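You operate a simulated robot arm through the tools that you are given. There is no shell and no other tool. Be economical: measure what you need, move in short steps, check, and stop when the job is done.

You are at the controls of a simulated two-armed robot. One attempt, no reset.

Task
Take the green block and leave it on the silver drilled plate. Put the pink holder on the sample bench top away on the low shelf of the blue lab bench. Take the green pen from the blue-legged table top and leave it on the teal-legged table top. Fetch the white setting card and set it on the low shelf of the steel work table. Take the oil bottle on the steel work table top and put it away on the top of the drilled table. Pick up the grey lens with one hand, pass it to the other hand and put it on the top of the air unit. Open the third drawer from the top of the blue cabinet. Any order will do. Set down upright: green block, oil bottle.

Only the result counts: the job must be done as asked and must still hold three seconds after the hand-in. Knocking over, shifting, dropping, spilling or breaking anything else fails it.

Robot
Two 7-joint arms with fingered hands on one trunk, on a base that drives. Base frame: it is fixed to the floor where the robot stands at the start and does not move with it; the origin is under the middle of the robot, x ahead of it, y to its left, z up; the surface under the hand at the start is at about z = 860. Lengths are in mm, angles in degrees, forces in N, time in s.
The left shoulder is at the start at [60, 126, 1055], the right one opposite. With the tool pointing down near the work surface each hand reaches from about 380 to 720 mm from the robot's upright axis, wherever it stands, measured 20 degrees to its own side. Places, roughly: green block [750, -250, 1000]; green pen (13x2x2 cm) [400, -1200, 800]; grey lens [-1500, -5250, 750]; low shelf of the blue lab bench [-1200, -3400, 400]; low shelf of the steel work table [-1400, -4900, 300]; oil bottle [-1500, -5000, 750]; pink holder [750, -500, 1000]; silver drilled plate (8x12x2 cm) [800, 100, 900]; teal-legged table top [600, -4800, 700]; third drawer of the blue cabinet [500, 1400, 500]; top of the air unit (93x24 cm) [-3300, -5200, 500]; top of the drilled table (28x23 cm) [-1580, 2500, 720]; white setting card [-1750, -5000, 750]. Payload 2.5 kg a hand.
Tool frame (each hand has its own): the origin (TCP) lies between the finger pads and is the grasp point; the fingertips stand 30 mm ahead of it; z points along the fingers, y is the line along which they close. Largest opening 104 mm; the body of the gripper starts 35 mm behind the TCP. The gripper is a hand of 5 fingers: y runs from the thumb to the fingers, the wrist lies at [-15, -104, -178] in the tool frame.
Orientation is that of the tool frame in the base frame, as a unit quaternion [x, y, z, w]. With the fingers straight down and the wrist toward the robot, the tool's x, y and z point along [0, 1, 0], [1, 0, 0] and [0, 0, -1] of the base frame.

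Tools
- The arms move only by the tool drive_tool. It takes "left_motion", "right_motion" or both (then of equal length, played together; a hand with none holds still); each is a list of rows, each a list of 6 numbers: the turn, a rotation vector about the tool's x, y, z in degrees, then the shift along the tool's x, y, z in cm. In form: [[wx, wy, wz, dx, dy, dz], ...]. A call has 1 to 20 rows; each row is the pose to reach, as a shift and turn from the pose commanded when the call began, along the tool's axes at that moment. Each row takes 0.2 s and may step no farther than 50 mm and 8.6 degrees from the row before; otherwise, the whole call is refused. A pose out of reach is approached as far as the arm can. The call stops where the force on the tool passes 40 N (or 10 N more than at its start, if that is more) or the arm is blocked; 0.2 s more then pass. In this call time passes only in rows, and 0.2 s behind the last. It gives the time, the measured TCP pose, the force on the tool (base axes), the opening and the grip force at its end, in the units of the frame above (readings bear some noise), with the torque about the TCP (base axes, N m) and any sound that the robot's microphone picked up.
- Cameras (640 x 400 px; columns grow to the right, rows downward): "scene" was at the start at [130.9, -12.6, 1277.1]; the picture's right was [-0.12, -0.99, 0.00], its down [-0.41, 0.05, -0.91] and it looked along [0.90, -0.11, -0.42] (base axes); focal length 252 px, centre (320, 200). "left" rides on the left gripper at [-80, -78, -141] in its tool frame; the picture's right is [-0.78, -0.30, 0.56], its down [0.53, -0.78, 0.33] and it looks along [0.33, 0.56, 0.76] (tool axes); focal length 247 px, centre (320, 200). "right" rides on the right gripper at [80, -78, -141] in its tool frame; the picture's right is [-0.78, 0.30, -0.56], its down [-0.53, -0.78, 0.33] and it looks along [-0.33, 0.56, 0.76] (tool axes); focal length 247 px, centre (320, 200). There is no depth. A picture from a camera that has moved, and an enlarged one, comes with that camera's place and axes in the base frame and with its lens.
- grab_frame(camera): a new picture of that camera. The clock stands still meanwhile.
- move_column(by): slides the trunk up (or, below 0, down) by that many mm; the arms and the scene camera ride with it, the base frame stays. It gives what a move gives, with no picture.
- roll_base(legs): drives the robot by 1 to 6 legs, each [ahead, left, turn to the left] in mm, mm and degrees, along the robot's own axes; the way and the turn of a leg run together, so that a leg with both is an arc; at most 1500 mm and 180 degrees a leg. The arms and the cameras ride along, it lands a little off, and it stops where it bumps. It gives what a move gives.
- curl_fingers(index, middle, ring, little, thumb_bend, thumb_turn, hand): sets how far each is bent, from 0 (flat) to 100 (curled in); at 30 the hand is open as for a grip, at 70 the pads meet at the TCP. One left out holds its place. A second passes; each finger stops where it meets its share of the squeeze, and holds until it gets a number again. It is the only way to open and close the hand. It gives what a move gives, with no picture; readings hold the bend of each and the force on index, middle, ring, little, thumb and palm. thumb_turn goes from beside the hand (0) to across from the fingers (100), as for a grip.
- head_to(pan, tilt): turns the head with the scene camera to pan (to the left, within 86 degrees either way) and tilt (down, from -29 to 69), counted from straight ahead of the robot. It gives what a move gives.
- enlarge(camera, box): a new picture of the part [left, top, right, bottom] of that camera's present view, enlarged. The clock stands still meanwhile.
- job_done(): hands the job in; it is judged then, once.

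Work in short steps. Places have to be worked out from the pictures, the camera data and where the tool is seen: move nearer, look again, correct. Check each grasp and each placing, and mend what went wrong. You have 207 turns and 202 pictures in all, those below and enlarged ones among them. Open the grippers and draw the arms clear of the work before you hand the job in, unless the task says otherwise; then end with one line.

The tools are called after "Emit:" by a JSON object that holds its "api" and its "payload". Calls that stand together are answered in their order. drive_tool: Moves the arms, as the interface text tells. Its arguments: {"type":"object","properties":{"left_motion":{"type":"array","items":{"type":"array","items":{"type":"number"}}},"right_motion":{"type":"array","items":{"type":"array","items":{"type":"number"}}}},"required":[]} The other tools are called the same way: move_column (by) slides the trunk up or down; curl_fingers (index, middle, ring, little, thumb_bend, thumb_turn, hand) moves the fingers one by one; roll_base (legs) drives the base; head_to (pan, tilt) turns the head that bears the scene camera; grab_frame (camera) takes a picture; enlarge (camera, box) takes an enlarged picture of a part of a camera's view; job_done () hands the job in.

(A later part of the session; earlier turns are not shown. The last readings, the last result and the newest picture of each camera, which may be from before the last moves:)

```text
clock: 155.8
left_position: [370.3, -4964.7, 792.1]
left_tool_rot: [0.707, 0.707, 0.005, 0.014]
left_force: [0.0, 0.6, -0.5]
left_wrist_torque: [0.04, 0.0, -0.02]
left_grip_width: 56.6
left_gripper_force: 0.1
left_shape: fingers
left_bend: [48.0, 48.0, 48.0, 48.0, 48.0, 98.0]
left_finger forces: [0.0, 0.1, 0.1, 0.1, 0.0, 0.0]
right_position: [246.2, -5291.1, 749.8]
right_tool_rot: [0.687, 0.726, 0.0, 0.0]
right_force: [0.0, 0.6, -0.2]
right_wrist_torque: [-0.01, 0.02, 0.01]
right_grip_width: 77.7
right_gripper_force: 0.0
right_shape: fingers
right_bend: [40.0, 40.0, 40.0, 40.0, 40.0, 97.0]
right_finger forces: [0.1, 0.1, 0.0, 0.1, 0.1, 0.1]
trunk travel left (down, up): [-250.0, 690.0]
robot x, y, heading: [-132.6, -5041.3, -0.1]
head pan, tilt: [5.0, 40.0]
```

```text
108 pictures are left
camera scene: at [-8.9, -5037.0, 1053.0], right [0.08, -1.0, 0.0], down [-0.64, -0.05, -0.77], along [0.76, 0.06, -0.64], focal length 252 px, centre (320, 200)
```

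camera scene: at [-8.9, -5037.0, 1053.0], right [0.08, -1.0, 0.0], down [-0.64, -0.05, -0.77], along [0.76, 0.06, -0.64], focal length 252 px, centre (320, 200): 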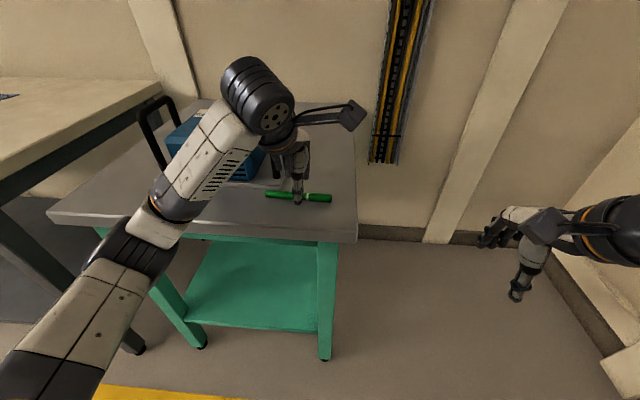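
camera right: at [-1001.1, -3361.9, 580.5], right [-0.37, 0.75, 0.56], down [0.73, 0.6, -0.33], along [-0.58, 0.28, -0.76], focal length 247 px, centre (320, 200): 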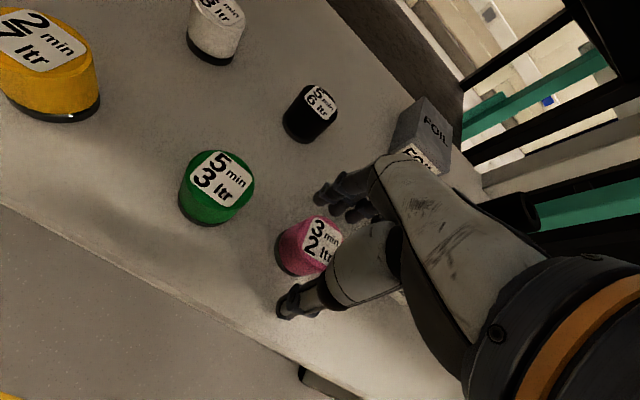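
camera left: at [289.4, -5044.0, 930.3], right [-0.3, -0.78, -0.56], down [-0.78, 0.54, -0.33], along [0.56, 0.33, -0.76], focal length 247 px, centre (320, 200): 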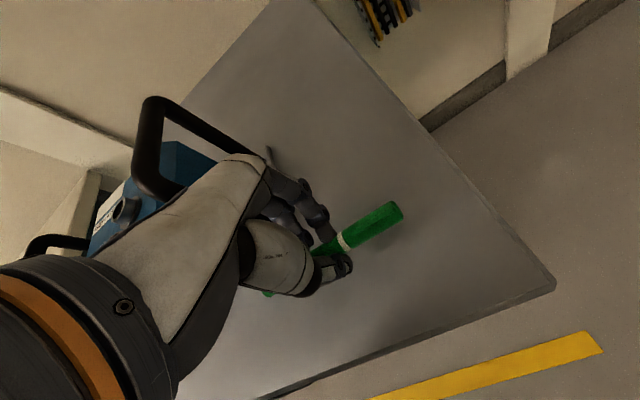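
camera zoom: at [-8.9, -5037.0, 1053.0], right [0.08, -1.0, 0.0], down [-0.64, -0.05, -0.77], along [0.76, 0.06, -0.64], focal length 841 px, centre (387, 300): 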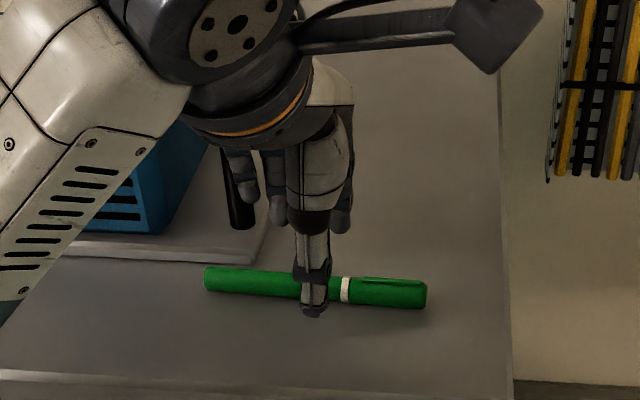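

The pen lies free on the table. I retreat in finer rows, back away and turn round to the steel work table.

Emit:
{"api": "drive_tool", "payload": {"left_motion": [[0, 0, 0, 0, 0, -4], [0, 0, 0, 0, 0, -8], [0, 0, 0, 0, 0, -12], [0, 0, 0, 2, -3, -14], [0, 0, 0, 4, -6, -16], [0, 0, 0, 6, -9, -18], [0, 0, 0, 8, -12, -20]]}}

Emit:
{"api": "move_column", "payload": {"by": 250}}

Emit:
{"api": "roll_base", "payload": {"legs": [[-350, 0, 0], [0, 0, 180], [60, 0, 0]]}}

Emit:
{"api": "head_to", "payload": {"pan": 0, "tilt": 30}}

Emit:
{"api": "grab_frame", "payload": {"camera": "scene"}}

```text
clock: 157.4
left_position: [243.1, -4882.6, 989.6]
left_tool_rot: [0.708, 0.706, 0.005, 0.014]
left_force: [0.1, -0.4, -0.7]
left_wrist_torque: [-0.02, -0.01, 0.01]
left_grip_width: 56.9
left_gripper_force: 0.1
left_shape: fingers
left_bend: [48.0, 48.0, 48.0, 48.0, 48.0, 98.0]
left_finger forces: [0.0, 0.0, 0.1, 0.0, 0.0, 0.1]
right_position: [246.9, -5290.6, 750.0]
right_tool_rot: [0.687, 0.726, 0.0, 0.0]
right_force: [-0.6, 0.4, -0.8]
right_wrist_torque: [-0.01, 0.0, -0.03]
right_grip_width: 77.6
right_gripper_force: 0.0
right_shape: fingers
right_bend: [40.0, 40.0, 40.0, 40.0, 40.0, 97.0]
right_finger forces: [0.0, 0.0, 0.1, 0.0, 0.1, 0.0]
trunk travel left (down, up): [-250.0, 690.0]
robot x, y, heading: [-133.1, -5040.5, -0.2]
head pan, tilt: [5.0, 40.0]
```

```text
clock: 159.9
left_position: [243.2, -4881.3, 1237.6]
left_tool_rot: [0.708, 0.706, 0.005, 0.015]
left_force: [0.5, 0.2, 0.3]
left_wrist_torque: [0.03, 0.02, 0.0]
left_grip_width: 57.0
left_gripper_force: 0.1
left_shape: fingers
left_bend: [48.0, 48.0, 48.0, 48.0, 48.0, 98.0]
left_finger forces: [0.0, 0.0, 0.1, 0.0, 0.0, 0.0]
right_position: [246.3, -5291.0, 999.2]
right_tool_rot: [0.687, 0.727, 0.0, 0.0]
right_force: [-0.1, 0.0, 0.2]
right_wrist_torque: [0.05, -0.02, 0.0]
right_grip_width: 77.7
right_gripper_force: 0.1
right_shape: fingers
right_bend: [40.0, 40.0, 40.0, 40.0, 40.0, 97.0]
right_finger forces: [0.1, 0.1, 0.0, 0.1, 0.0, 0.0]
trunk travel left (down, up): [-500.0, 440.0]
robot x, y, heading: [-130.6, -5039.4, 0.1]
head pan, tilt: [5.0, 40.0]
```

```text
clock: 170.1
left_position: [-921.2, -5195.5, 1237.7]
left_tool_rot: [-0.702, 0.712, 0.015, -0.006]
left_force: [-0.8, 0.0, -0.7]
left_wrist_torque: [-0.02, -0.01, -0.04]
left_grip_width: 57.1
left_gripper_force: 0.1
left_shape: fingers
left_bend: [48.0, 48.0, 48.0, 48.0, 48.0, 98.0]
left_finger forces: [0.1, 0.1, 0.0, 0.2, 0.0, 0.0]
right_position: [-917.3, -4785.6, 1000.2]
right_tool_rot: [0.721, -0.693, 0.001, 0.0]
right_force: [0.5, -0.1, -1.2]
right_wrist_torque: [-0.02, -0.01, -0.02]
right_grip_width: 77.9
right_gripper_force: 0.0
right_shape: fingers
right_bend: [40.0, 40.0, 40.0, 40.0, 40.0, 97.0]
right_finger forces: [0.0, 0.1, 0.0, 0.0, 0.0, 0.0]
trunk travel left (down, up): [-500.0, 440.0]
robot x, y, heading: [-543.5, -5036.1, 179.0]
head pan, tilt: [5.0, 40.0]
```

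```text
clock: 170.8
left_position: [-921.7, -5195.5, 1238.3]
left_tool_rot: [-0.702, 0.712, 0.016, -0.005]
left_force: [-0.8, -0.6, 0.4]
left_wrist_torque: [-0.02, 0.0, -0.02]
left_grip_width: 56.8
left_gripper_force: 0.1
left_shape: fingers
left_bend: [48.0, 48.0, 48.0, 48.0, 48.0, 98.0]
left_finger forces: [0.1, 0.1, 0.0, 0.0, 0.0, 0.0]
right_position: [-918.6, -4785.2, 1001.4]
right_tool_rot: [0.722, -0.692, 0.0, 0.0]
right_force: [0.3, 0.1, -0.2]
right_wrist_torque: [0.0, -0.02, -0.03]
right_grip_width: 77.4
right_gripper_force: 0.0
right_shape: fingers
right_bend: [40.0, 40.0, 40.0, 40.0, 40.0, 97.0]
right_finger forces: [0.0, 0.0, 0.0, 0.1, 0.0, 0.1]
trunk travel left (down, up): [-500.0, 440.0]
robot x, y, heading: [-543.6, -5041.3, 178.7]
head pan, tilt: [0.0, 30.0]
```

```text
107 pictures are left
camera scene: at [-673.5, -5038.8, 1318.3], right [0.02, 1.0, 0.0], down [0.5, -0.01, -0.87], along [-0.87, 0.01, -0.5], focal length 252 px, centre (320, 200)
```

scene: 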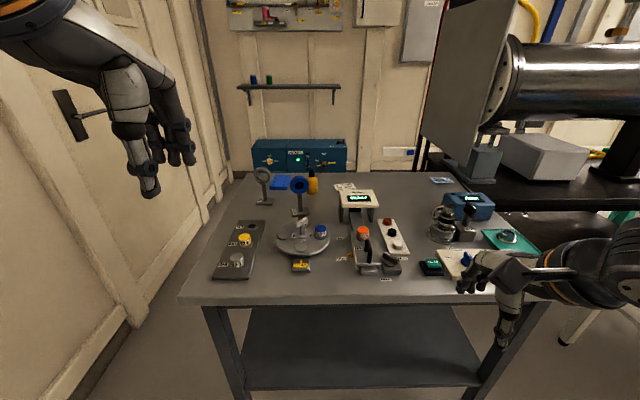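

The steel table carries many items. I enlarge it to identify the oil bottle, lens and card.

Emit:
{"api": "enlarge", "payload": {"camera": "scene", "box": [200, 130, 420, 290]}}

Emit:
{"api": "enlarge", "payload": {"camera": "scene", "box": [320, 150, 540, 310]}}

```text
2.50 times, centred on (310, 210) of scene
camera zoom: at [-673.5, -5038.8, 1318.3], right [0.02, 1.0, 0.0], down [0.5, -0.01, -0.87], along [-0.87, 0.01, -0.5], focal length 631 px, centre (345, 175)
```

zoom: 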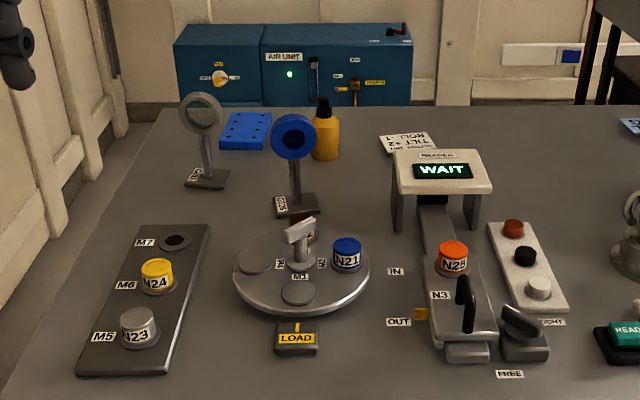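

```text
2.50 times, centred on (430, 230) of scene
camera zoom: at [-673.5, -5038.8, 1318.3], right [0.02, 1.0, 0.0], down [0.5, -0.01, -0.87], along [-0.87, 0.01, -0.5], focal length 631 px, centre (45, 125)
```

zoom: 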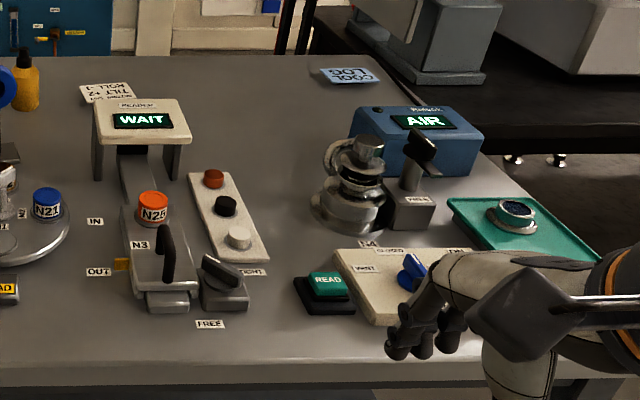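

Grey lens ≈[-1649,-5273], oil bottle ≈[-1718,-5064], card ≈[-1785,-4907]; all are near the table's far side (table x −1125..−1967, left edge y≈−5408). The left wall is at y≈−6070, so I check the robot's own width to see whether it fits through that passage.

Emit:
{"api": "head_to", "payload": {"pan": 86, "tilt": 69}}

Emit:
{"api": "grab_frame", "payload": {"camera": "scene"}}

Emit:
{"api": "head_to", "payload": {"pan": 30, "tilt": 25}}

Emit:
{"api": "grab_frame", "payload": {"camera": "scene"}}

```text
clock: 172.4
left_position: [-921.8, -5194.9, 1237.9]
left_tool_rot: [-0.701, 0.713, 0.015, -0.005]
left_force: [0.1, -0.9, -0.1]
left_wrist_torque: [0.01, -0.03, 0.02]
left_grip_width: 57.0
left_gripper_force: 0.0
left_shape: fingers
left_bend: [48.0, 48.0, 48.0, 48.0, 48.0, 98.0]
left_finger forces: [0.0, 0.0, 0.0, 0.0, 0.0, 0.0]
right_position: [-917.5, -4784.9, 1000.4]
right_tool_rot: [0.722, -0.692, 0.001, 0.0]
right_force: [0.0, 0.4, -0.3]
right_wrist_torque: [0.03, -0.01, -0.02]
right_grip_width: 77.5
right_gripper_force: 0.0
right_shape: fingers
right_bend: [40.0, 40.0, 40.0, 40.0, 40.0, 97.0]
right_finger forces: [0.0, 0.0, 0.1, 0.2, 0.1, 0.1]
trunk travel left (down, up): [-500.0, 440.0]
robot x, y, heading: [-542.5, -5039.9, 179.0]
head pan, tilt: [85.9, 68.8]
```

```text
104 pictures are left
camera scene: at [-588.0, -5096.0, 1266.9], right [-1.0, 0.09, 0.0], down [0.08, 0.93, -0.36], along [-0.03, -0.36, -0.93], focal length 252 px, centre (320, 200)
```

scene: 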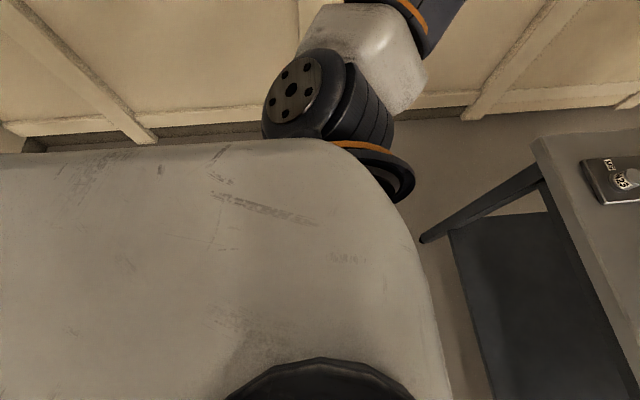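

```text
clock: 173.7
left_position: [-921.8, -5193.9, 1239.3]
left_tool_rot: [-0.702, 0.712, 0.016, -0.005]
left_force: [-0.6, -0.6, 0.3]
left_wrist_torque: [0.0, 0.01, 0.02]
left_grip_width: 56.8
left_gripper_force: 0.1
left_shape: fingers
left_bend: [48.0, 48.0, 48.0, 48.0, 48.0, 98.0]
left_finger forces: [0.1, 0.0, 0.0, 0.1, 0.1, 0.0]
right_position: [-918.9, -4785.5, 999.0]
right_tool_rot: [0.722, -0.692, 0.001, 0.0]
right_force: [0.3, -0.1, 0.2]
right_wrist_torque: [-0.02, -0.02, 0.01]
right_grip_width: 77.8
right_gripper_force: 0.1
right_shape: fingers
right_bend: [40.0, 40.0, 40.0, 40.0, 40.0, 97.0]
right_finger forces: [0.0, 0.0, 0.1, 0.0, 0.0, 0.0]
trunk travel left (down, up): [-500.0, 440.0]
robot x, y, heading: [-544.5, -5038.2, 179.3]
head pan, tilt: [30.0, 25.0]
```

```text
103 pictures are left
camera scene: at [-663.6, -5085.1, 1326.3], right [-0.49, 0.87, 0.0], down [0.37, 0.21, -0.91], along [-0.79, -0.44, -0.42], focal length 252 px, centre (320, 200)
```

scene: 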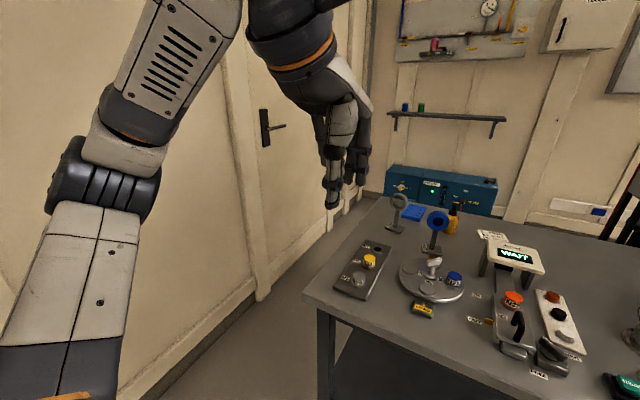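

All three items are within reach from the table's back side (x<−2060), and the passage on the left is about 677 mm wide (y −5423..−6100). I raise the trunk, go to the passage, and face +y so that I can strafe through with the arms over the table.

Emit:
{"api": "move_column", "payload": {"by": 150}}

Emit:
{"api": "roll_base", "payload": {"legs": [[0, 600, 0], [0, 0, -89]]}}

Emit:
{"api": "head_to", "payload": {"pan": 75, "tilt": 35}}

Emit:
{"api": "grab_frame", "payload": {"camera": "scene"}}

```text
clock: 175.4
left_position: [-920.0, -5194.1, 1387.9]
left_tool_rot: [-0.701, 0.713, 0.014, -0.005]
left_force: [-0.5, 0.0, -0.9]
left_wrist_torque: [-0.02, -0.01, 0.0]
left_grip_width: 56.7
left_gripper_force: 0.0
left_shape: fingers
left_bend: [48.0, 48.0, 48.0, 48.0, 48.0, 98.0]
left_finger forces: [0.0, 0.0, 0.0, 0.0, 0.0, 0.0]
right_position: [-918.1, -4785.4, 1151.2]
right_tool_rot: [0.722, -0.692, 0.001, 0.0]
right_force: [-0.5, -0.6, 0.9]
right_wrist_torque: [0.01, -0.01, -0.01]
right_grip_width: 77.4
right_gripper_force: 0.1
right_shape: fingers
right_bend: [40.0, 40.0, 40.0, 40.0, 40.0, 97.0]
right_finger forces: [0.1, 0.1, 0.1, 0.0, 0.1, 0.0]
trunk travel left (down, up): [-650.0, 290.0]
robot x, y, heading: [-543.8, -5039.5, 178.9]
head pan, tilt: [30.0, 25.0]
```

```text
clock: 178.7
left_position: [-929.5, -5757.1, 1389.3]
left_tool_rot: [-0.703, 0.711, 0.009, -0.008]
left_force: [-0.3, 1.4, 0.0]
left_wrist_torque: [0.02, 0.01, 0.03]
left_grip_width: 56.7
left_gripper_force: 0.0
left_shape: fingers
left_bend: [48.0, 48.0, 48.0, 48.0, 48.0, 98.0]
left_finger forces: [0.0, 0.0, 0.0, 0.1, 0.1, 0.1]
right_position: [-929.5, -5352.0, 1146.2]
right_tool_rot: [0.724, -0.69, 0.005, 0.003]
right_force: [-0.5, 0.7, 0.3]
right_wrist_torque: [0.04, 0.03, -0.05]
right_grip_width: 77.9
right_gripper_force: 0.1
right_shape: fingers
right_bend: [40.0, 40.0, 40.0, 40.0, 40.0, 97.0]
right_finger forces: [0.1, 0.1, 0.0, 0.0, 0.1, 0.1]
trunk travel left (down, up): [-650.0, 290.0]
robot x, y, heading: [-551.1, -5610.8, 179.5]
head pan, tilt: [30.0, 25.0]
stopped in leg 1: the robot was blocked; the commanded pose is now the measured one
```

```text
clock: 179.8
left_position: [-931.2, -5756.7, 1389.2]
left_tool_rot: [-0.704, 0.71, 0.01, -0.01]
left_force: [0.5, -0.7, 0.4]
left_wrist_torque: [0.0, 0.02, 0.01]
left_grip_width: 56.7
left_gripper_force: 0.0
left_shape: fingers
left_bend: [48.0, 48.0, 48.0, 48.0, 48.0, 98.0]
left_finger forces: [0.0, 0.0, 0.0, 0.1, 0.0, 0.0]
right_position: [-928.9, -5350.8, 1145.4]
right_tool_rot: [0.723, -0.69, 0.005, 0.004]
right_force: [-0.6, -0.3, 1.2]
right_wrist_torque: [0.03, -0.05, 0.0]
right_grip_width: 77.7
right_gripper_force: 0.1
right_shape: fingers
right_bend: [40.0, 40.0, 40.0, 40.0, 40.0, 97.0]
right_finger forces: [0.0, 0.0, 0.0, 0.0, 0.1, 0.1]
trunk travel left (down, up): [-650.0, 290.0]
robot x, y, heading: [-550.8, -5615.1, 179.3]
head pan, tilt: [75.0, 35.0]
```

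```text
102 pictures are left
camera scene: at [-616.4, -5684.2, 1461.4], right [-0.96, 0.27, 0.0], down [0.16, 0.54, -0.83], along [-0.22, -0.8, -0.56], focal length 252 px, centre (320, 200)
```

scene: 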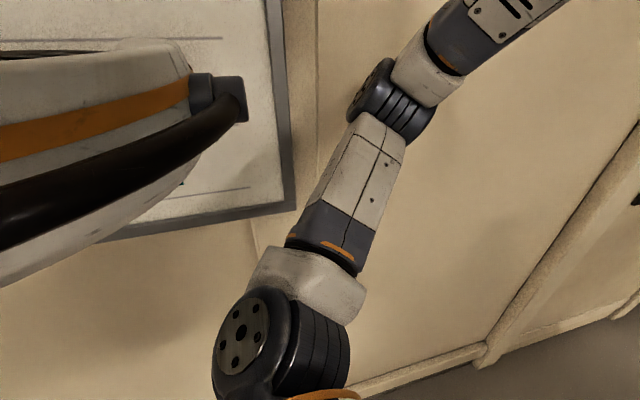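

The left elbow touched the wall. I move back 80 mm from it, then turn to face +y and look along the passage.

Emit:
{"api": "roll_base", "payload": {"legs": [[0, -80, 0], [0, 0, -89]]}}

Emit:
{"api": "head_to", "payload": {"pan": 80, "tilt": 30}}

Emit:
{"api": "grab_frame", "payload": {"camera": "scene"}}

```text
clock: 184.6
left_position: [-719.6, -5160.4, 1388.2]
left_tool_rot: [-0.011, 1.0, 0.015, 0.006]
left_force: [0.2, -0.4, -0.4]
left_wrist_torque: [-0.05, 0.03, -0.03]
left_grip_width: 57.0
left_gripper_force: 0.0
left_shape: fingers
left_bend: [48.0, 48.0, 48.0, 48.0, 48.0, 98.0]
left_finger forces: [0.0, 0.0, 0.0, 0.1, 0.0, 0.0]
right_position: [-310.3, -5149.6, 1149.9]
right_tool_rot: [-0.039, 0.999, 0.001, 0.001]
right_force: [1.3, -0.6, 0.4]
right_wrist_torque: [-0.01, 0.02, -0.02]
right_grip_width: 77.6
right_gripper_force: 0.0
right_shape: fingers
right_bend: [40.0, 40.0, 40.0, 40.0, 40.0, 97.0]
right_finger forces: [0.1, 0.0, 0.1, 0.0, 0.0, 0.0]
trunk travel left (down, up): [-650.0, 290.0]
robot x, y, heading: [-550.7, -5533.5, 91.2]
head pan, tilt: [75.0, 35.0]
```

```text
clock: 185.2
left_position: [-718.1, -5161.7, 1388.2]
left_tool_rot: [-0.011, 1.0, 0.015, 0.006]
left_force: [0.0, 0.1, -0.2]
left_wrist_torque: [-0.03, 0.02, 0.01]
left_grip_width: 56.9
left_gripper_force: 0.1
left_shape: fingers
left_bend: [48.0, 48.0, 48.0, 48.0, 48.0, 98.0]
left_finger forces: [0.0, 0.0, 0.0, 0.0, 0.0, 0.0]
right_position: [-309.8, -5148.4, 1149.2]
right_tool_rot: [-0.039, 0.999, 0.0, 0.001]
right_force: [-1.0, -0.7, -0.2]
right_wrist_torque: [0.01, 0.03, -0.03]
right_grip_width: 77.9
right_gripper_force: 0.1
right_shape: fingers
right_bend: [40.0, 40.0, 40.0, 40.0, 40.0, 97.0]
right_finger forces: [0.0, 0.1, 0.1, 0.0, 0.0, 0.1]
trunk travel left (down, up): [-650.0, 290.0]
robot x, y, heading: [-552.1, -5533.9, 91.0]
head pan, tilt: [80.0, 30.0]
```

```text
101 pictures are left
camera scene: at [-641.2, -5481.5, 1468.3], right [0.15, 0.99, 0.0], down [0.49, -0.08, -0.87], along [-0.86, 0.13, -0.5], focal length 252 px, centre (320, 200)
```

scene: 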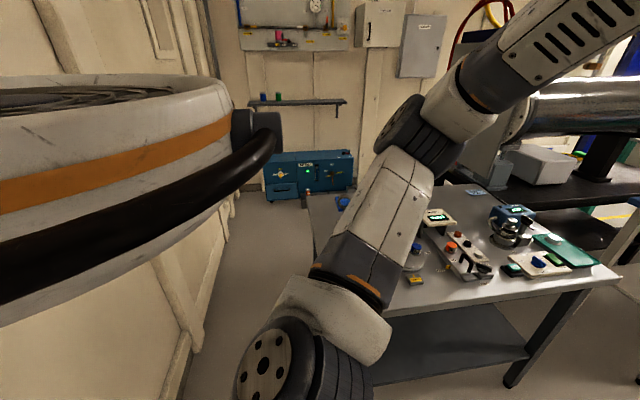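

The passage is visible and clear. I back up 190 mm into its line and strafe left 700 mm.

Emit:
{"api": "roll_base", "payload": {"legs": [[-190, 0, -1]]}}

Emit:
{"api": "roll_base", "payload": {"legs": [[0, 600, 0]]}}

```text
clock: 186.8
left_position: [-709.3, -5347.7, 1388.6]
left_tool_rot: [-0.001, 1.0, 0.015, 0.006]
left_force: [0.3, -0.1, 0.0]
left_wrist_torque: [0.0, 0.0, 0.01]
left_grip_width: 56.9
left_gripper_force: 0.1
left_shape: fingers
left_bend: [48.0, 48.0, 48.0, 48.0, 48.0, 98.0]
left_finger forces: [0.1, 0.0, 0.0, 0.0, 0.1, 0.1]
right_position: [-300.4, -5343.5, 1150.5]
right_tool_rot: [-0.031, 1.0, 0.0, 0.001]
right_force: [0.1, 0.4, 0.2]
right_wrist_torque: [0.0, 0.01, -0.03]
right_grip_width: 77.6
right_gripper_force: 0.1
right_shape: fingers
right_bend: [40.0, 40.0, 40.0, 40.0, 40.0, 97.0]
right_finger forces: [0.0, 0.0, 0.0, 0.0, 0.1, 0.0]
trunk travel left (down, up): [-650.0, 290.0]
robot x, y, heading: [-545.4, -5727.4, 90.1]
head pan, tilt: [80.0, 30.0]
```

```text
clock: 190.2
left_position: [-1311.4, -5348.7, 1388.3]
left_tool_rot: [-0.001, 1.0, 0.014, 0.006]
left_force: [-0.1, 0.9, -0.2]
left_wrist_torque: [-0.03, 0.0, 0.01]
left_grip_width: 56.7
left_gripper_force: 0.1
left_shape: fingers
left_bend: [48.0, 48.0, 48.0, 48.0, 48.0, 98.0]
left_finger forces: [0.1, 0.0, 0.0, 0.1, 0.0, 0.0]
right_position: [-901.4, -5346.1, 1150.5]
right_tool_rot: [-0.03, 1.0, -0.002, 0.001]
right_force: [-0.6, -0.5, 0.8]
right_wrist_torque: [-0.02, -0.05, 0.01]
right_grip_width: 77.8
right_gripper_force: 0.2
right_shape: fingers
right_bend: [40.0, 40.0, 40.0, 40.0, 40.0, 97.0]
right_finger forces: [0.1, 0.1, 0.0, 0.0, 0.0, 0.0]
trunk travel left (down, up): [-650.0, 290.0]
robot x, y, heading: [-1149.9, -5725.6, 90.0]
head pan, tilt: [80.0, 30.0]
```

No contact. I continue strafing to x≈−2450, go forward (toward +y), and turn to face the table's back side.

Emit:
{"api": "roll_base", "payload": {"legs": [[0, 650, 0], [0, 650, 0]]}}

Emit:
{"api": "head_to", "payload": {"pan": 0, "tilt": 40}}

Emit:
{"api": "grab_frame", "payload": {"camera": "scene"}}

```text
clock: 197.0
left_position: [-2598.4, -5354.6, 1388.2]
left_tool_rot: [-0.005, 1.0, 0.014, 0.005]
left_force: [0.0, 0.0, -0.5]
left_wrist_torque: [0.0, 0.02, 0.01]
left_grip_width: 56.8
left_gripper_force: 0.1
left_shape: fingers
left_bend: [48.0, 48.0, 48.0, 48.0, 48.0, 98.0]
left_finger forces: [0.0, 0.1, 0.1, 0.0, 0.0, 0.0]
right_position: [-2190.7, -5347.9, 1149.9]
right_tool_rot: [-0.035, 0.999, -0.001, 0.0]
right_force: [-0.6, 0.4, -1.1]
right_wrist_torque: [0.01, 0.02, 0.0]
right_grip_width: 77.8
right_gripper_force: 0.1
right_shape: fingers
right_bend: [40.0, 40.0, 40.0, 40.0, 40.0, 97.0]
right_finger forces: [0.1, 0.1, 0.0, 0.0, 0.1, 0.0]
trunk travel left (down, up): [-650.0, 290.0]
robot x, y, heading: [-2434.6, -5726.5, 90.9]
head pan, tilt: [80.0, 30.0]
```

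```text
clock: 198.5
left_position: [-2599.3, -5354.9, 1388.5]
left_tool_rot: [-0.005, 1.0, 0.014, 0.005]
left_force: [0.8, 0.1, 0.7]
left_wrist_torque: [0.01, 0.0, -0.02]
left_grip_width: 57.0
left_gripper_force: 0.0
left_shape: fingers
left_bend: [48.0, 48.0, 48.0, 48.0, 48.0, 98.0]
left_finger forces: [0.0, 0.1, 0.0, 0.1, 0.0, 0.0]
right_position: [-2189.7, -5346.7, 1149.7]
right_tool_rot: [-0.034, 0.999, -0.001, 0.001]
right_force: [0.3, -0.2, -0.3]
right_wrist_torque: [-0.03, -0.01, 0.03]
right_grip_width: 77.5
right_gripper_force: 0.0
right_shape: fingers
right_bend: [40.0, 40.0, 40.0, 40.0, 40.0, 97.0]
right_finger forces: [0.0, 0.0, 0.0, 0.0, 0.0, 0.1]
trunk travel left (down, up): [-650.0, 290.0]
robot x, y, heading: [-2431.6, -5730.9, 90.7]
head pan, tilt: [0.0, 40.0]
```

```text
100 pictures are left
camera scene: at [-2436.9, -5605.8, 1453.0], right [1.0, 0.01, 0.0], down [0.01, -0.64, -0.77], along [-0.01, 0.77, -0.64], focal length 252 px, centre (320, 200)
```

scene: 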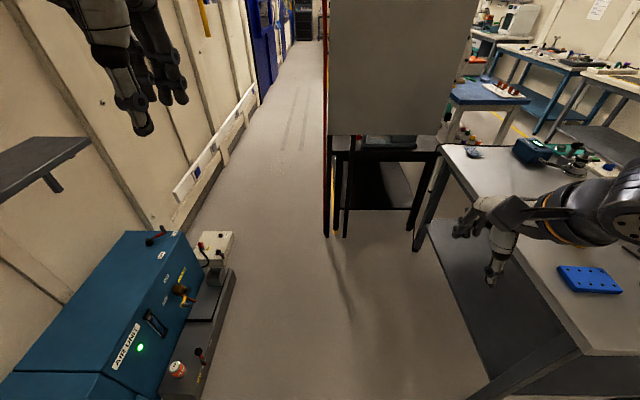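

The table top is actually at z≈812, with its back edge at x≈−1825. An aisle runs behind it, and the air unit is on my left (front x≈−3000). I drive up the aisle and turn to face the table from behind.

Emit:
{"api": "roll_base", "payload": {"legs": [[690, 0, 0], [0, 0, -90], [150, 0, 0]]}}

Emit:
{"api": "head_to", "payload": {"pan": 0, "tilt": 45}}

Emit:
{"api": "grab_frame", "payload": {"camera": "scene"}}

```text
clock: 207.2
left_position: [-1912.7, -4884.9, 1388.4]
left_tool_rot: [0.712, 0.702, 0.005, 0.014]
left_force: [0.4, 0.4, 0.4]
left_wrist_torque: [0.01, 0.01, -0.02]
left_grip_width: 57.3
left_gripper_force: 0.0
left_shape: fingers
left_bend: [48.0, 48.0, 48.0, 48.0, 48.0, 98.0]
left_finger forces: [0.0, 0.1, 0.0, 0.1, 0.0, 0.0]
right_position: [-1914.9, -5293.5, 1149.1]
right_tool_rot: [0.691, 0.723, -0.001, 0.0]
right_force: [-0.6, 0.7, 0.2]
right_wrist_torque: [0.02, 0.02, 0.01]
right_grip_width: 77.8
right_gripper_force: 0.0
right_shape: fingers
right_bend: [40.0, 40.0, 40.0, 40.0, 40.0, 97.0]
right_finger forces: [0.1, 0.0, 0.1, 0.0, 0.0, 0.0]
trunk travel left (down, up): [-650.0, 290.0]
robot x, y, heading: [-2292.7, -5040.1, -0.7]
head pan, tilt: [0.0, 40.0]
```

```text
clock: 207.8
left_position: [-1913.6, -4885.0, 1388.5]
left_tool_rot: [0.712, 0.702, 0.005, 0.014]
left_force: [-0.2, -0.2, 0.0]
left_wrist_torque: [0.0, -0.02, 0.01]
left_grip_width: 56.6
left_gripper_force: 0.0
left_shape: fingers
left_bend: [48.0, 48.0, 48.0, 48.0, 48.0, 98.0]
left_finger forces: [0.1, 0.1, 0.0, 0.0, 0.0, 0.0]
right_position: [-1915.9, -5293.5, 1149.8]
right_tool_rot: [0.691, 0.723, -0.001, 0.0]
right_force: [0.8, -0.1, 0.2]
right_wrist_torque: [0.03, -0.01, -0.02]
right_grip_width: 77.5
right_gripper_force: 0.1
right_shape: fingers
right_bend: [40.0, 40.0, 40.0, 40.0, 40.0, 97.0]
right_finger forces: [0.1, 0.0, 0.0, 0.0, 0.1, 0.1]
trunk travel left (down, up): [-650.0, 290.0]
robot x, y, heading: [-2289.7, -5039.5, -0.7]
head pan, tilt: [0.0, 45.0]
```

```text
99 pictures are left
camera scene: at [-2171.6, -5043.7, 1445.8], right [-0.01, -1.0, 0.0], down [-0.71, 0.01, -0.71], along [0.71, -0.01, -0.71], focal length 252 px, centre (320, 200)
```

scene: 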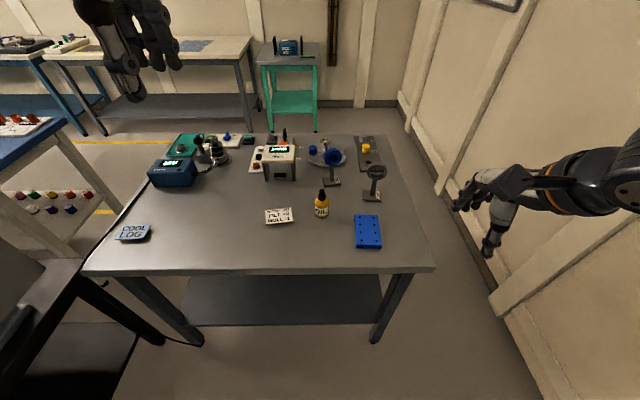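

Good view from behind. I enlarge the card, bottle and lens area.

Emit:
{"api": "enlarge", "payload": {"camera": "scene", "box": [230, 130, 410, 260]}}

```text
3.08 times, centred on (320, 195) of scene
camera zoom: at [-2171.6, -5043.7, 1445.8], right [-0.01, -1.0, 0.0], down [-0.71, 0.01, -0.71], along [0.71, -0.01, -0.71], focal length 776 px, centre (320, 215)
```

zoom: 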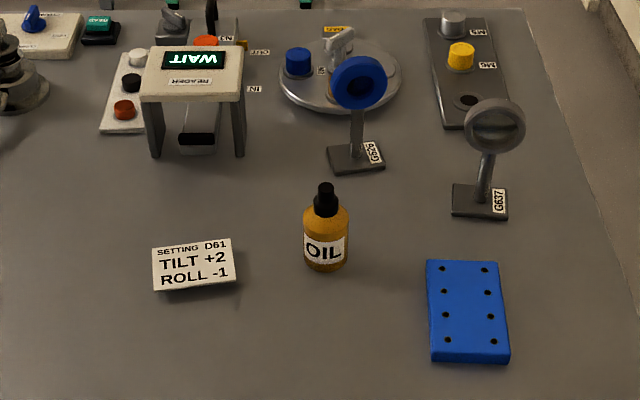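

Card: about 88x63 mm and ~10 thick at [-1614,-4915]. Bottle: [-1618,-5057], 124 tall. Lens: [-1525,-5238], ring at z≈936. I move in and bring the left hand above the card.

Emit:
{"api": "drive_tool", "payload": {"right_motion": [[0, 0, 0, 0, 0, -4], [0, 0, 0, 0, 0, -8], [0, 0, 0, 0, 0, -12], [0, 0, 0, 0, 0, -16]]}}

Emit:
{"api": "roll_base", "payload": {"legs": [[176, -50, 0.7]]}}

Emit:
{"api": "move_column", "payload": {"by": -220}}

Emit:
{"api": "curl_fingers", "payload": {"hand": "left", "index": 34, "middle": 34, "ring": 34, "little": 34, "thumb_bend": 34}}

Emit:
{"api": "grab_frame", "payload": {"camera": "left"}}

```text
clock: 208.8
left_position: [-1913.6, -4884.0, 1387.5]
left_tool_rot: [0.712, 0.702, 0.005, 0.015]
left_force: [-0.2, 0.4, 0.4]
left_wrist_torque: [0.02, 0.01, 0.01]
left_grip_width: 56.5
left_gripper_force: 0.0
left_shape: fingers
left_bend: [48.0, 48.0, 48.0, 48.0, 48.0, 98.0]
left_finger forces: [0.0, 0.0, 0.0, 0.1, 0.0, 0.0]
right_position: [-1917.3, -5292.2, 1311.8]
right_tool_rot: [0.691, 0.723, -0.001, 0.001]
right_force: [-0.1, 0.6, -0.5]
right_wrist_torque: [0.0, 0.01, 0.0]
right_grip_width: 77.8
right_gripper_force: 0.1
right_shape: fingers
right_bend: [40.0, 40.0, 40.0, 40.0, 40.0, 97.0]
right_finger forces: [0.1, 0.1, 0.0, 0.0, 0.1, 0.1]
trunk travel left (down, up): [-650.0, 290.0]
robot x, y, heading: [-2297.1, -5039.2, -0.9]
head pan, tilt: [0.0, 45.0]
```

```text
clock: 210.3
left_position: [-1744.0, -4929.1, 1389.4]
left_tool_rot: [0.707, 0.707, 0.005, 0.014]
left_force: [0.6, -1.1, -0.6]
left_wrist_torque: [-0.03, 0.01, 0.0]
left_grip_width: 56.9
left_gripper_force: 0.0
left_shape: fingers
left_bend: [48.0, 48.0, 48.0, 48.0, 48.0, 98.0]
left_finger forces: [0.0, 0.0, 0.0, 0.1, 0.0, 0.0]
right_position: [-1740.4, -5335.6, 1310.4]
right_tool_rot: [0.685, 0.728, -0.001, 0.0]
right_force: [-0.1, -0.6, -0.2]
right_wrist_torque: [0.0, 0.0, -0.04]
right_grip_width: 77.5
right_gripper_force: 0.0
right_shape: fingers
right_bend: [40.0, 40.0, 40.0, 40.0, 40.0, 97.0]
right_finger forces: [0.0, 0.0, 0.1, 0.0, 0.0, 0.0]
trunk travel left (down, up): [-650.0, 290.0]
robot x, y, heading: [-2121.5, -5093.1, 0.4]
head pan, tilt: [0.0, 45.0]
```

```text
clock: 212.7
left_position: [-1745.5, -4928.9, 1167.8]
left_tool_rot: [0.707, 0.707, 0.006, 0.014]
left_force: [0.1, -0.4, -0.5]
left_wrist_torque: [0.0, -0.02, -0.01]
left_grip_width: 56.6
left_gripper_force: 0.0
left_shape: fingers
left_bend: [48.0, 48.0, 48.0, 48.0, 48.0, 98.0]
left_finger forces: [0.0, 0.0, 0.0, 0.1, 0.1, 0.1]
right_position: [-1739.9, -5336.6, 1090.5]
right_tool_rot: [0.685, 0.728, -0.001, 0.001]
right_force: [0.2, -0.4, 0.0]
right_wrist_torque: [-0.02, -0.01, 0.0]
right_grip_width: 77.7
right_gripper_force: 0.0
right_shape: fingers
right_bend: [40.0, 40.0, 40.0, 40.0, 40.0, 97.0]
right_finger forces: [0.0, 0.1, 0.0, 0.0, 0.1, 0.0]
trunk travel left (down, up): [-430.0, 510.0]
robot x, y, heading: [-2121.6, -5091.4, 0.0]
head pan, tilt: [0.0, 45.0]
```

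```text
clock: 213.7
left_position: [-1744.7, -4929.5, 1168.6]
left_tool_rot: [0.707, 0.707, 0.005, 0.014]
left_force: [0.3, -0.9, 0.2]
left_wrist_torque: [-0.01, 0.02, 0.02]
left_grip_width: 92.6
left_gripper_force: 0.0
left_shape: fingers
left_bend: [34.0, 34.0, 34.0, 34.0, 34.0, 98.0]
left_finger forces: [0.0, 0.0, 0.1, 0.0, 0.0, 0.0]
right_position: [-1740.7, -5335.8, 1090.6]
right_tool_rot: [0.685, 0.728, 0.0, 0.001]
right_force: [0.1, 0.2, 0.1]
right_wrist_torque: [0.0, 0.01, 0.02]
right_grip_width: 77.8
right_gripper_force: 0.1
right_shape: fingers
right_bend: [40.0, 40.0, 40.0, 40.0, 40.0, 97.0]
right_finger forces: [0.1, 0.1, 0.1, 0.0, 0.0, 0.1]
trunk travel left (down, up): [-430.0, 510.0]
robot x, y, heading: [-2121.1, -5089.4, -0.1]
head pan, tilt: [0.0, 45.0]
```

```text
97 pictures are left
camera left: at [-1826.7, -5008.5, 1307.7], right [-0.28, -0.78, -0.56], down [-0.77, 0.53, -0.36], along [0.58, 0.33, -0.75], focal length 247 px, centre (320, 200)
```

left: 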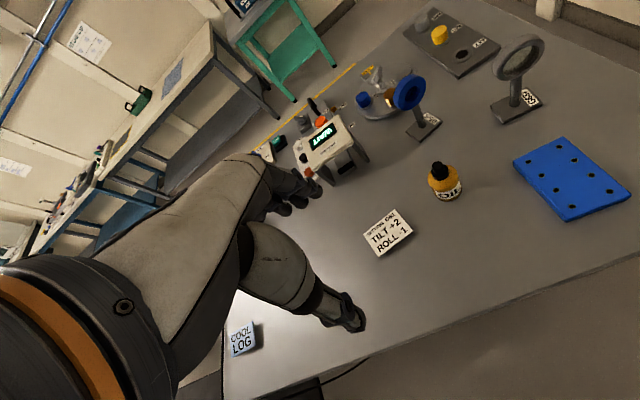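

Both cameras agree on the card at [-1618,-4915]. I lower the left hand over it with a 5° yaw.

Emit:
{"api": "drive_tool", "payload": {"left_motion": [[0, 0, -1, 0.3, 2, 4], [0, 0, -2, 0.6, 4, 8], [0, 0, -3, 0.9, 6, 12], [0, 0, -4, 1.2, 8, 16], [0, 0, -5, 1.5, 10, 20], [0, 0, -5, 1.5, 12, 24], [0, 0, -5, 1.5, 12.7, 28]]}}

Emit:
{"api": "grab_frame", "payload": {"camera": "left"}}

Emit:
{"api": "enlarge", "payload": {"camera": "scene", "box": [200, 130, 420, 290]}}

```text
clock: 215.2
left_position: [-1609.0, -4917.4, 891.3]
left_tool_rot: [0.674, 0.739, 0.006, 0.015]
left_force: [-0.1, -0.6, 0.0]
left_wrist_torque: [-0.01, -0.03, -0.01]
left_grip_width: 93.1
left_gripper_force: 0.0
left_shape: fingers
left_bend: [34.0, 34.0, 34.0, 34.0, 34.0, 98.0]
left_finger forces: [0.0, 0.0, 0.0, 0.0, 0.1, 0.0]
right_position: [-1740.3, -5337.7, 1091.3]
right_tool_rot: [0.686, 0.728, -0.001, 0.0]
right_force: [-0.1, 0.3, -0.6]
right_wrist_torque: [0.02, -0.01, -0.02]
right_grip_width: 77.8
right_gripper_force: 0.1
right_shape: fingers
right_bend: [40.0, 40.0, 40.0, 40.0, 40.0, 97.0]
right_finger forces: [0.1, 0.0, 0.0, 0.0, 0.0, 0.0]
trunk travel left (down, up): [-430.0, 510.0]
robot x, y, heading: [-2119.3, -5091.4, 0.3]
head pan, tilt: [0.0, 45.0]
```

```text
96 pictures are left
camera left: at [-1683.5, -5003.7, 1031.4], right [-0.21, -0.81, -0.55], down [-0.81, 0.46, -0.36], along [0.55, 0.37, -0.75], focal length 247 px, centre (320, 200)
```

left: 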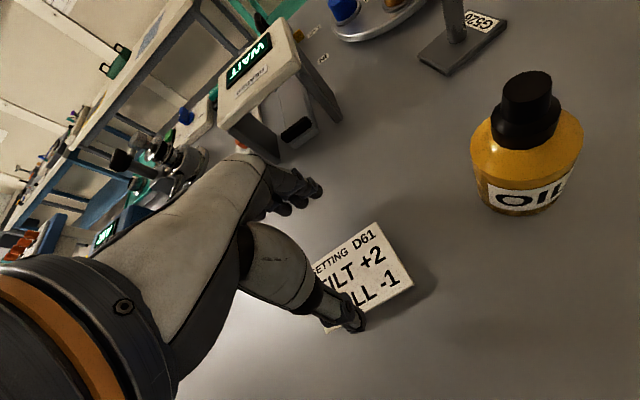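

```text
2.50 times, centred on (310, 210) of scene
camera zoom: at [-1999.7, -5092.2, 1225.8], right [0.0, -1.0, 0.0], down [-0.71, 0.0, -0.71], along [0.71, 0.0, -0.71], focal length 631 px, centre (345, 175)
```

zoom: 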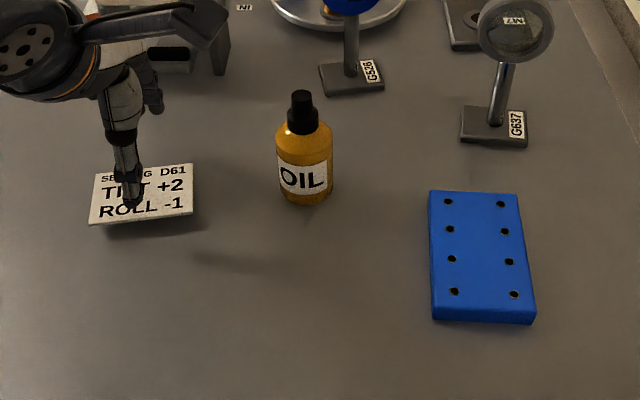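

Thumb tip and fingertips straddle the card. I shift 7 mm back, lower to the table and close.

Emit:
{"api": "drive_tool", "payload": {"left_motion": [[0, 0, 0, 0.2, -0.7, 2], [0, 0, 0, 0.2, -0.7, 3.6], [0, 0, 0, 0.2, -0.7, 4.4]]}}

Emit:
{"api": "curl_fingers", "payload": {"hand": "left", "index": 56, "middle": 56, "ring": 56, "little": 56, "thumb_bend": 56}}

Emit:
{"api": "enlarge", "payload": {"camera": "left", "box": [220, 140, 460, 360]}}

```text
clock: 216.1
left_position: [-1614.5, -4916.5, 850.4]
left_tool_rot: [0.674, 0.738, 0.007, 0.017]
left_force: [-0.7, 0.7, 8.5]
left_wrist_torque: [0.07, -0.14, 0.04]
left_grip_width: 93.5
left_gripper_force: 3.6
left_shape: fingers
left_bend: [34.0, 34.0, 34.0, 34.0, 34.0, 98.0]
left_finger forces: [0.0, 5.5, 0.0, 0.1, 2.8, 0.1]
right_position: [-1741.8, -5336.6, 1091.1]
right_tool_rot: [0.685, 0.729, -0.001, 0.001]
right_force: [0.2, -0.6, -0.4]
right_wrist_torque: [0.01, 0.03, -0.01]
right_grip_width: 77.9
right_gripper_force: 0.0
right_shape: fingers
right_bend: [40.0, 40.0, 40.0, 40.0, 40.0, 97.0]
right_finger forces: [0.1, 0.1, 0.0, 0.1, 0.0, 0.1]
trunk travel left (down, up): [-430.0, 510.0]
robot x, y, heading: [-2120.9, -5088.4, 0.5]
head pan, tilt: [0.0, 45.0]
```

```text
clock: 217.1
left_position: [-1613.5, -4916.5, 855.1]
left_tool_rot: [0.673, 0.739, 0.009, 0.022]
left_force: [5.9, -0.5, 26.9]
left_wrist_torque: [0.19, -0.41, -0.13]
left_grip_width: 56.4
left_gripper_force: 20.8
left_shape: fingers
left_bend: [51.0, 50.0, 54.0, 56.0, 48.0, 97.0]
left_finger forces: [4.5, 18.5, 1.8, 0.1, 15.7, 0.1]
right_position: [-1742.1, -5336.6, 1091.8]
right_tool_rot: [0.685, 0.729, 0.001, 0.0]
right_force: [-0.5, 0.0, -0.3]
right_wrist_torque: [-0.04, -0.03, -0.01]
right_grip_width: 77.5
right_gripper_force: 0.1
right_shape: fingers
right_bend: [40.0, 40.0, 40.0, 40.0, 40.0, 97.0]
right_finger forces: [0.0, 0.0, 0.0, 0.0, 0.0, 0.1]
trunk travel left (down, up): [-430.0, 510.0]
robot x, y, heading: [-2119.6, -5090.7, 0.1]
head pan, tilt: [0.0, 45.0]
```

```text
1.82 times, centred on (340, 250) of left
camera zoom: at [-1690.3, -5002.2, 992.2], right [-0.2, -0.81, -0.55], down [-0.81, 0.46, -0.37], along [0.56, 0.37, -0.74], focal length 449 px, centre (284, 109)
```

zoom: 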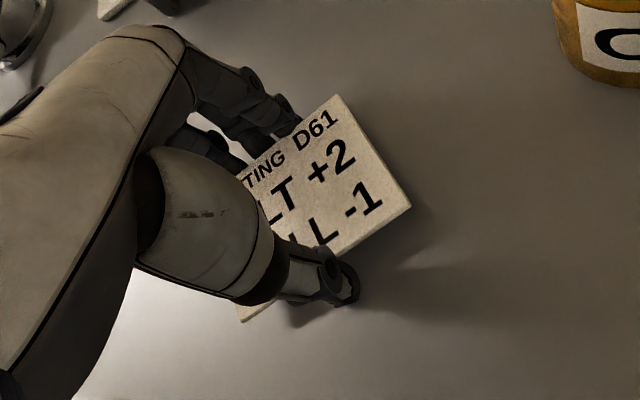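

The card is between thumb and fingers at 20 N. I squeeze a little more and lift.

Emit:
{"api": "curl_fingers", "payload": {"hand": "left", "index": 66, "middle": 66, "ring": 66, "thumb_bend": 64}}

Emit:
{"api": "drive_tool", "payload": {"left_motion": [[0, 0, 0, 0, 0, -2], [0, 0, 0, 0, 0, -4], [0, 0, 0, 0, 0, -8]]}}

Emit:
{"api": "enlarge", "payload": {"camera": "left", "box": [220, 140, 460, 360]}}

```text
clock: 218.1
left_position: [-1613.0, -4916.2, 852.5]
left_tool_rot: [0.674, 0.739, 0.009, 0.02]
left_force: [8.9, 1.2, 25.2]
left_wrist_torque: [0.28, -0.58, -0.08]
left_grip_width: 55.4
left_gripper_force: 29.4
left_shape: fingers
left_bend: [54.0, 56.0, 59.0, 56.0, 48.0, 96.0]
left_finger forces: [9.7, 23.2, 4.9, 0.0, 22.0, 0.0]
right_position: [-1742.5, -5336.3, 1092.1]
right_tool_rot: [0.686, 0.728, 0.0, 0.0]
right_force: [0.4, 0.6, 0.7]
right_wrist_torque: [0.02, -0.01, -0.01]
right_grip_width: 77.7
right_gripper_force: 0.1
right_shape: fingers
right_bend: [40.0, 40.0, 40.0, 40.0, 40.0, 97.0]
right_finger forces: [0.1, 0.0, 0.0, 0.1, 0.0, 0.0]
trunk travel left (down, up): [-430.0, 510.0]
robot x, y, heading: [-2114.2, -5089.2, -0.2]
head pan, tilt: [0.0, 45.0]
```

```text
clock: 218.8
left_position: [-1618.2, -4914.8, 929.1]
left_tool_rot: [0.675, 0.737, 0.004, 0.013]
left_force: [0.0, 0.7, -0.1]
left_wrist_torque: [0.04, -0.02, 0.0]
left_grip_width: 55.7
left_gripper_force: 17.3
left_shape: fingers
left_bend: [55.0, 61.0, 61.0, 56.0, 48.0, 95.0]
left_finger forces: [8.8, 4.1, 3.5, 0.0, 18.0, 0.0]
right_position: [-1740.5, -5335.9, 1090.4]
right_tool_rot: [0.685, 0.728, 0.0, 0.001]
right_force: [-0.3, -0.1, 0.4]
right_wrist_torque: [-0.02, -0.03, 0.03]
right_grip_width: 77.7
right_gripper_force: 0.0
right_shape: fingers
right_bend: [40.0, 40.0, 40.0, 40.0, 40.0, 97.0]
right_finger forces: [0.0, 0.0, 0.0, 0.0, 0.1, 0.1]
trunk travel left (down, up): [-430.0, 510.0]
robot x, y, heading: [-2118.5, -5089.9, 0.2]
head pan, tilt: [0.0, 45.0]
```

```text
1.82 times, centred on (340, 250) of left
camera zoom: at [-1692.2, -5001.2, 1067.9], right [-0.21, -0.81, -0.55], down [-0.81, 0.46, -0.36], along [0.54, 0.37, -0.75], focal length 449 px, centre (284, 109)
```

zoom: 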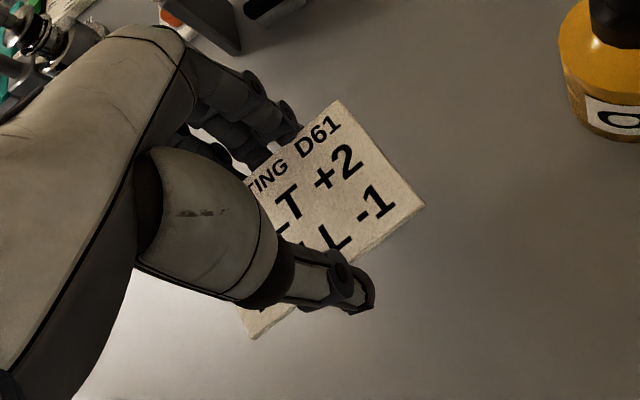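

The card is held. I back away from the table, lower the trunk, and keep the right hand raised.

Emit:
{"api": "drive_tool", "payload": {"left_motion": [[0, 0, 0, 0, 0, -2], [0, 0, 0, 0, 0, -4], [0, 0, 0, 0, 0, -6], [0, 0, 0, 0, 0, -6], [0, 0, 0, 0, 0, -6]], "right_motion": [[0, 0, 0, 0, 0, -4], [0, 0, 0, 0, 0, -8], [0, 0, 0, 0, 0, -12], [0, 0, 0, 0, 0, -16], [0, 0, 0, 0, 0, -20]]}}

Emit:
{"api": "roll_base", "payload": {"legs": [[-310, 0, 0]]}}

Emit:
{"api": "move_column", "payload": {"by": -430}}

Emit:
{"api": "head_to", "payload": {"pan": 10, "tilt": 35}}

Emit:
{"api": "grab_frame", "payload": {"camera": "scene"}}

```text
clock: 220.1
left_position: [-1621.1, -4914.4, 989.0]
left_tool_rot: [0.675, 0.738, 0.004, 0.014]
left_force: [0.6, 0.4, -0.6]
left_wrist_torque: [-0.02, 0.02, -0.01]
left_grip_width: 55.7
left_gripper_force: 16.6
left_shape: fingers
left_bend: [55.0, 61.0, 61.0, 56.0, 48.0, 95.0]
left_finger forces: [8.8, 4.1, 3.4, 0.0, 17.9, 0.1]
right_position: [-1742.6, -5333.2, 1292.2]
right_tool_rot: [0.685, 0.728, -0.001, 0.002]
right_force: [-0.3, 0.0, -0.1]
right_wrist_torque: [0.0, 0.02, 0.03]
right_grip_width: 77.7
right_gripper_force: 0.0
right_shape: fingers
right_bend: [40.0, 40.0, 40.0, 40.0, 40.0, 97.0]
right_finger forces: [0.0, 0.0, 0.1, 0.1, 0.0, 0.0]
trunk travel left (down, up): [-430.0, 510.0]
robot x, y, heading: [-2121.0, -5090.5, 0.3]
head pan, tilt: [0.0, 45.0]
```

```text
clock: 222.1
left_position: [-1930.0, -4914.9, 988.3]
left_tool_rot: [0.675, 0.738, 0.005, 0.015]
left_force: [0.0, 0.4, -0.4]
left_wrist_torque: [0.01, -0.01, 0.01]
left_grip_width: 55.7
left_gripper_force: 16.7
left_shape: fingers
left_bend: [55.0, 61.0, 61.0, 56.0, 48.0, 95.0]
left_finger forces: [8.8, 4.2, 3.4, 0.1, 18.0, 0.1]
right_position: [-2051.1, -5334.9, 1292.1]
right_tool_rot: [0.684, 0.729, 0.0, 0.001]
right_force: [-0.3, 0.1, 0.2]
right_wrist_torque: [-0.05, -0.02, 0.0]
right_grip_width: 77.7
right_gripper_force: 0.1
right_shape: fingers
right_bend: [40.0, 40.0, 40.0, 40.0, 40.0, 97.0]
right_finger forces: [0.0, 0.1, 0.0, 0.0, 0.0, 0.1]
trunk travel left (down, up): [-430.0, 510.0]
robot x, y, heading: [-2429.0, -5094.4, 0.1]
head pan, tilt: [0.0, 45.0]
```

```text
refused: -430 is not a number from -400 to 400
```

```text
clock: 222.9
left_position: [-1929.4, -4915.7, 988.9]
left_tool_rot: [0.675, 0.737, 0.005, 0.014]
left_force: [-0.3, 0.7, 0.3]
left_wrist_torque: [0.0, 0.01, -0.01]
left_grip_width: 55.8
left_gripper_force: 17.7
left_shape: fingers
left_bend: [55.0, 61.0, 61.0, 56.0, 48.0, 95.0]
left_finger forces: [8.8, 4.1, 3.4, 0.1, 17.9, 0.1]
right_position: [-2051.4, -5335.2, 1292.1]
right_tool_rot: [0.685, 0.728, -0.001, 0.0]
right_force: [-0.4, -0.3, -0.4]
right_wrist_torque: [-0.05, -0.01, 0.0]
right_grip_width: 77.8
right_gripper_force: 0.0
right_shape: fingers
right_bend: [40.0, 40.0, 40.0, 40.0, 40.0, 97.0]
right_finger forces: [0.0, 0.0, 0.1, 0.0, 0.0, 0.0]
trunk travel left (down, up): [-430.0, 510.0]
robot x, y, heading: [-2431.0, -5088.6, 0.1]
head pan, tilt: [10.0, 35.0]
```

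```text
92 pictures are left
camera scene: at [-2303.5, -5077.7, 1240.5], right [0.18, -0.98, 0.0], down [-0.57, -0.1, -0.82], along [0.81, 0.14, -0.57], focal length 252 px, centre (320, 200)
```

scene: 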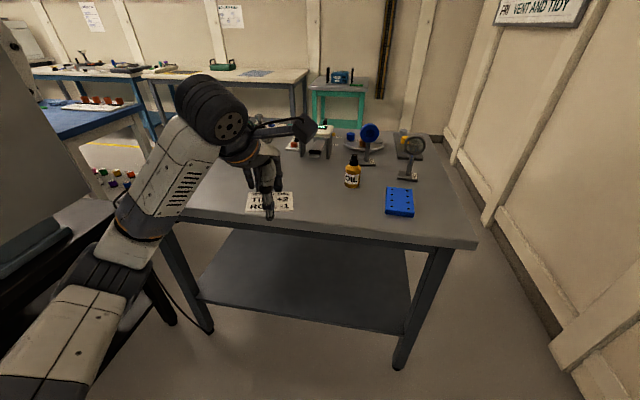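

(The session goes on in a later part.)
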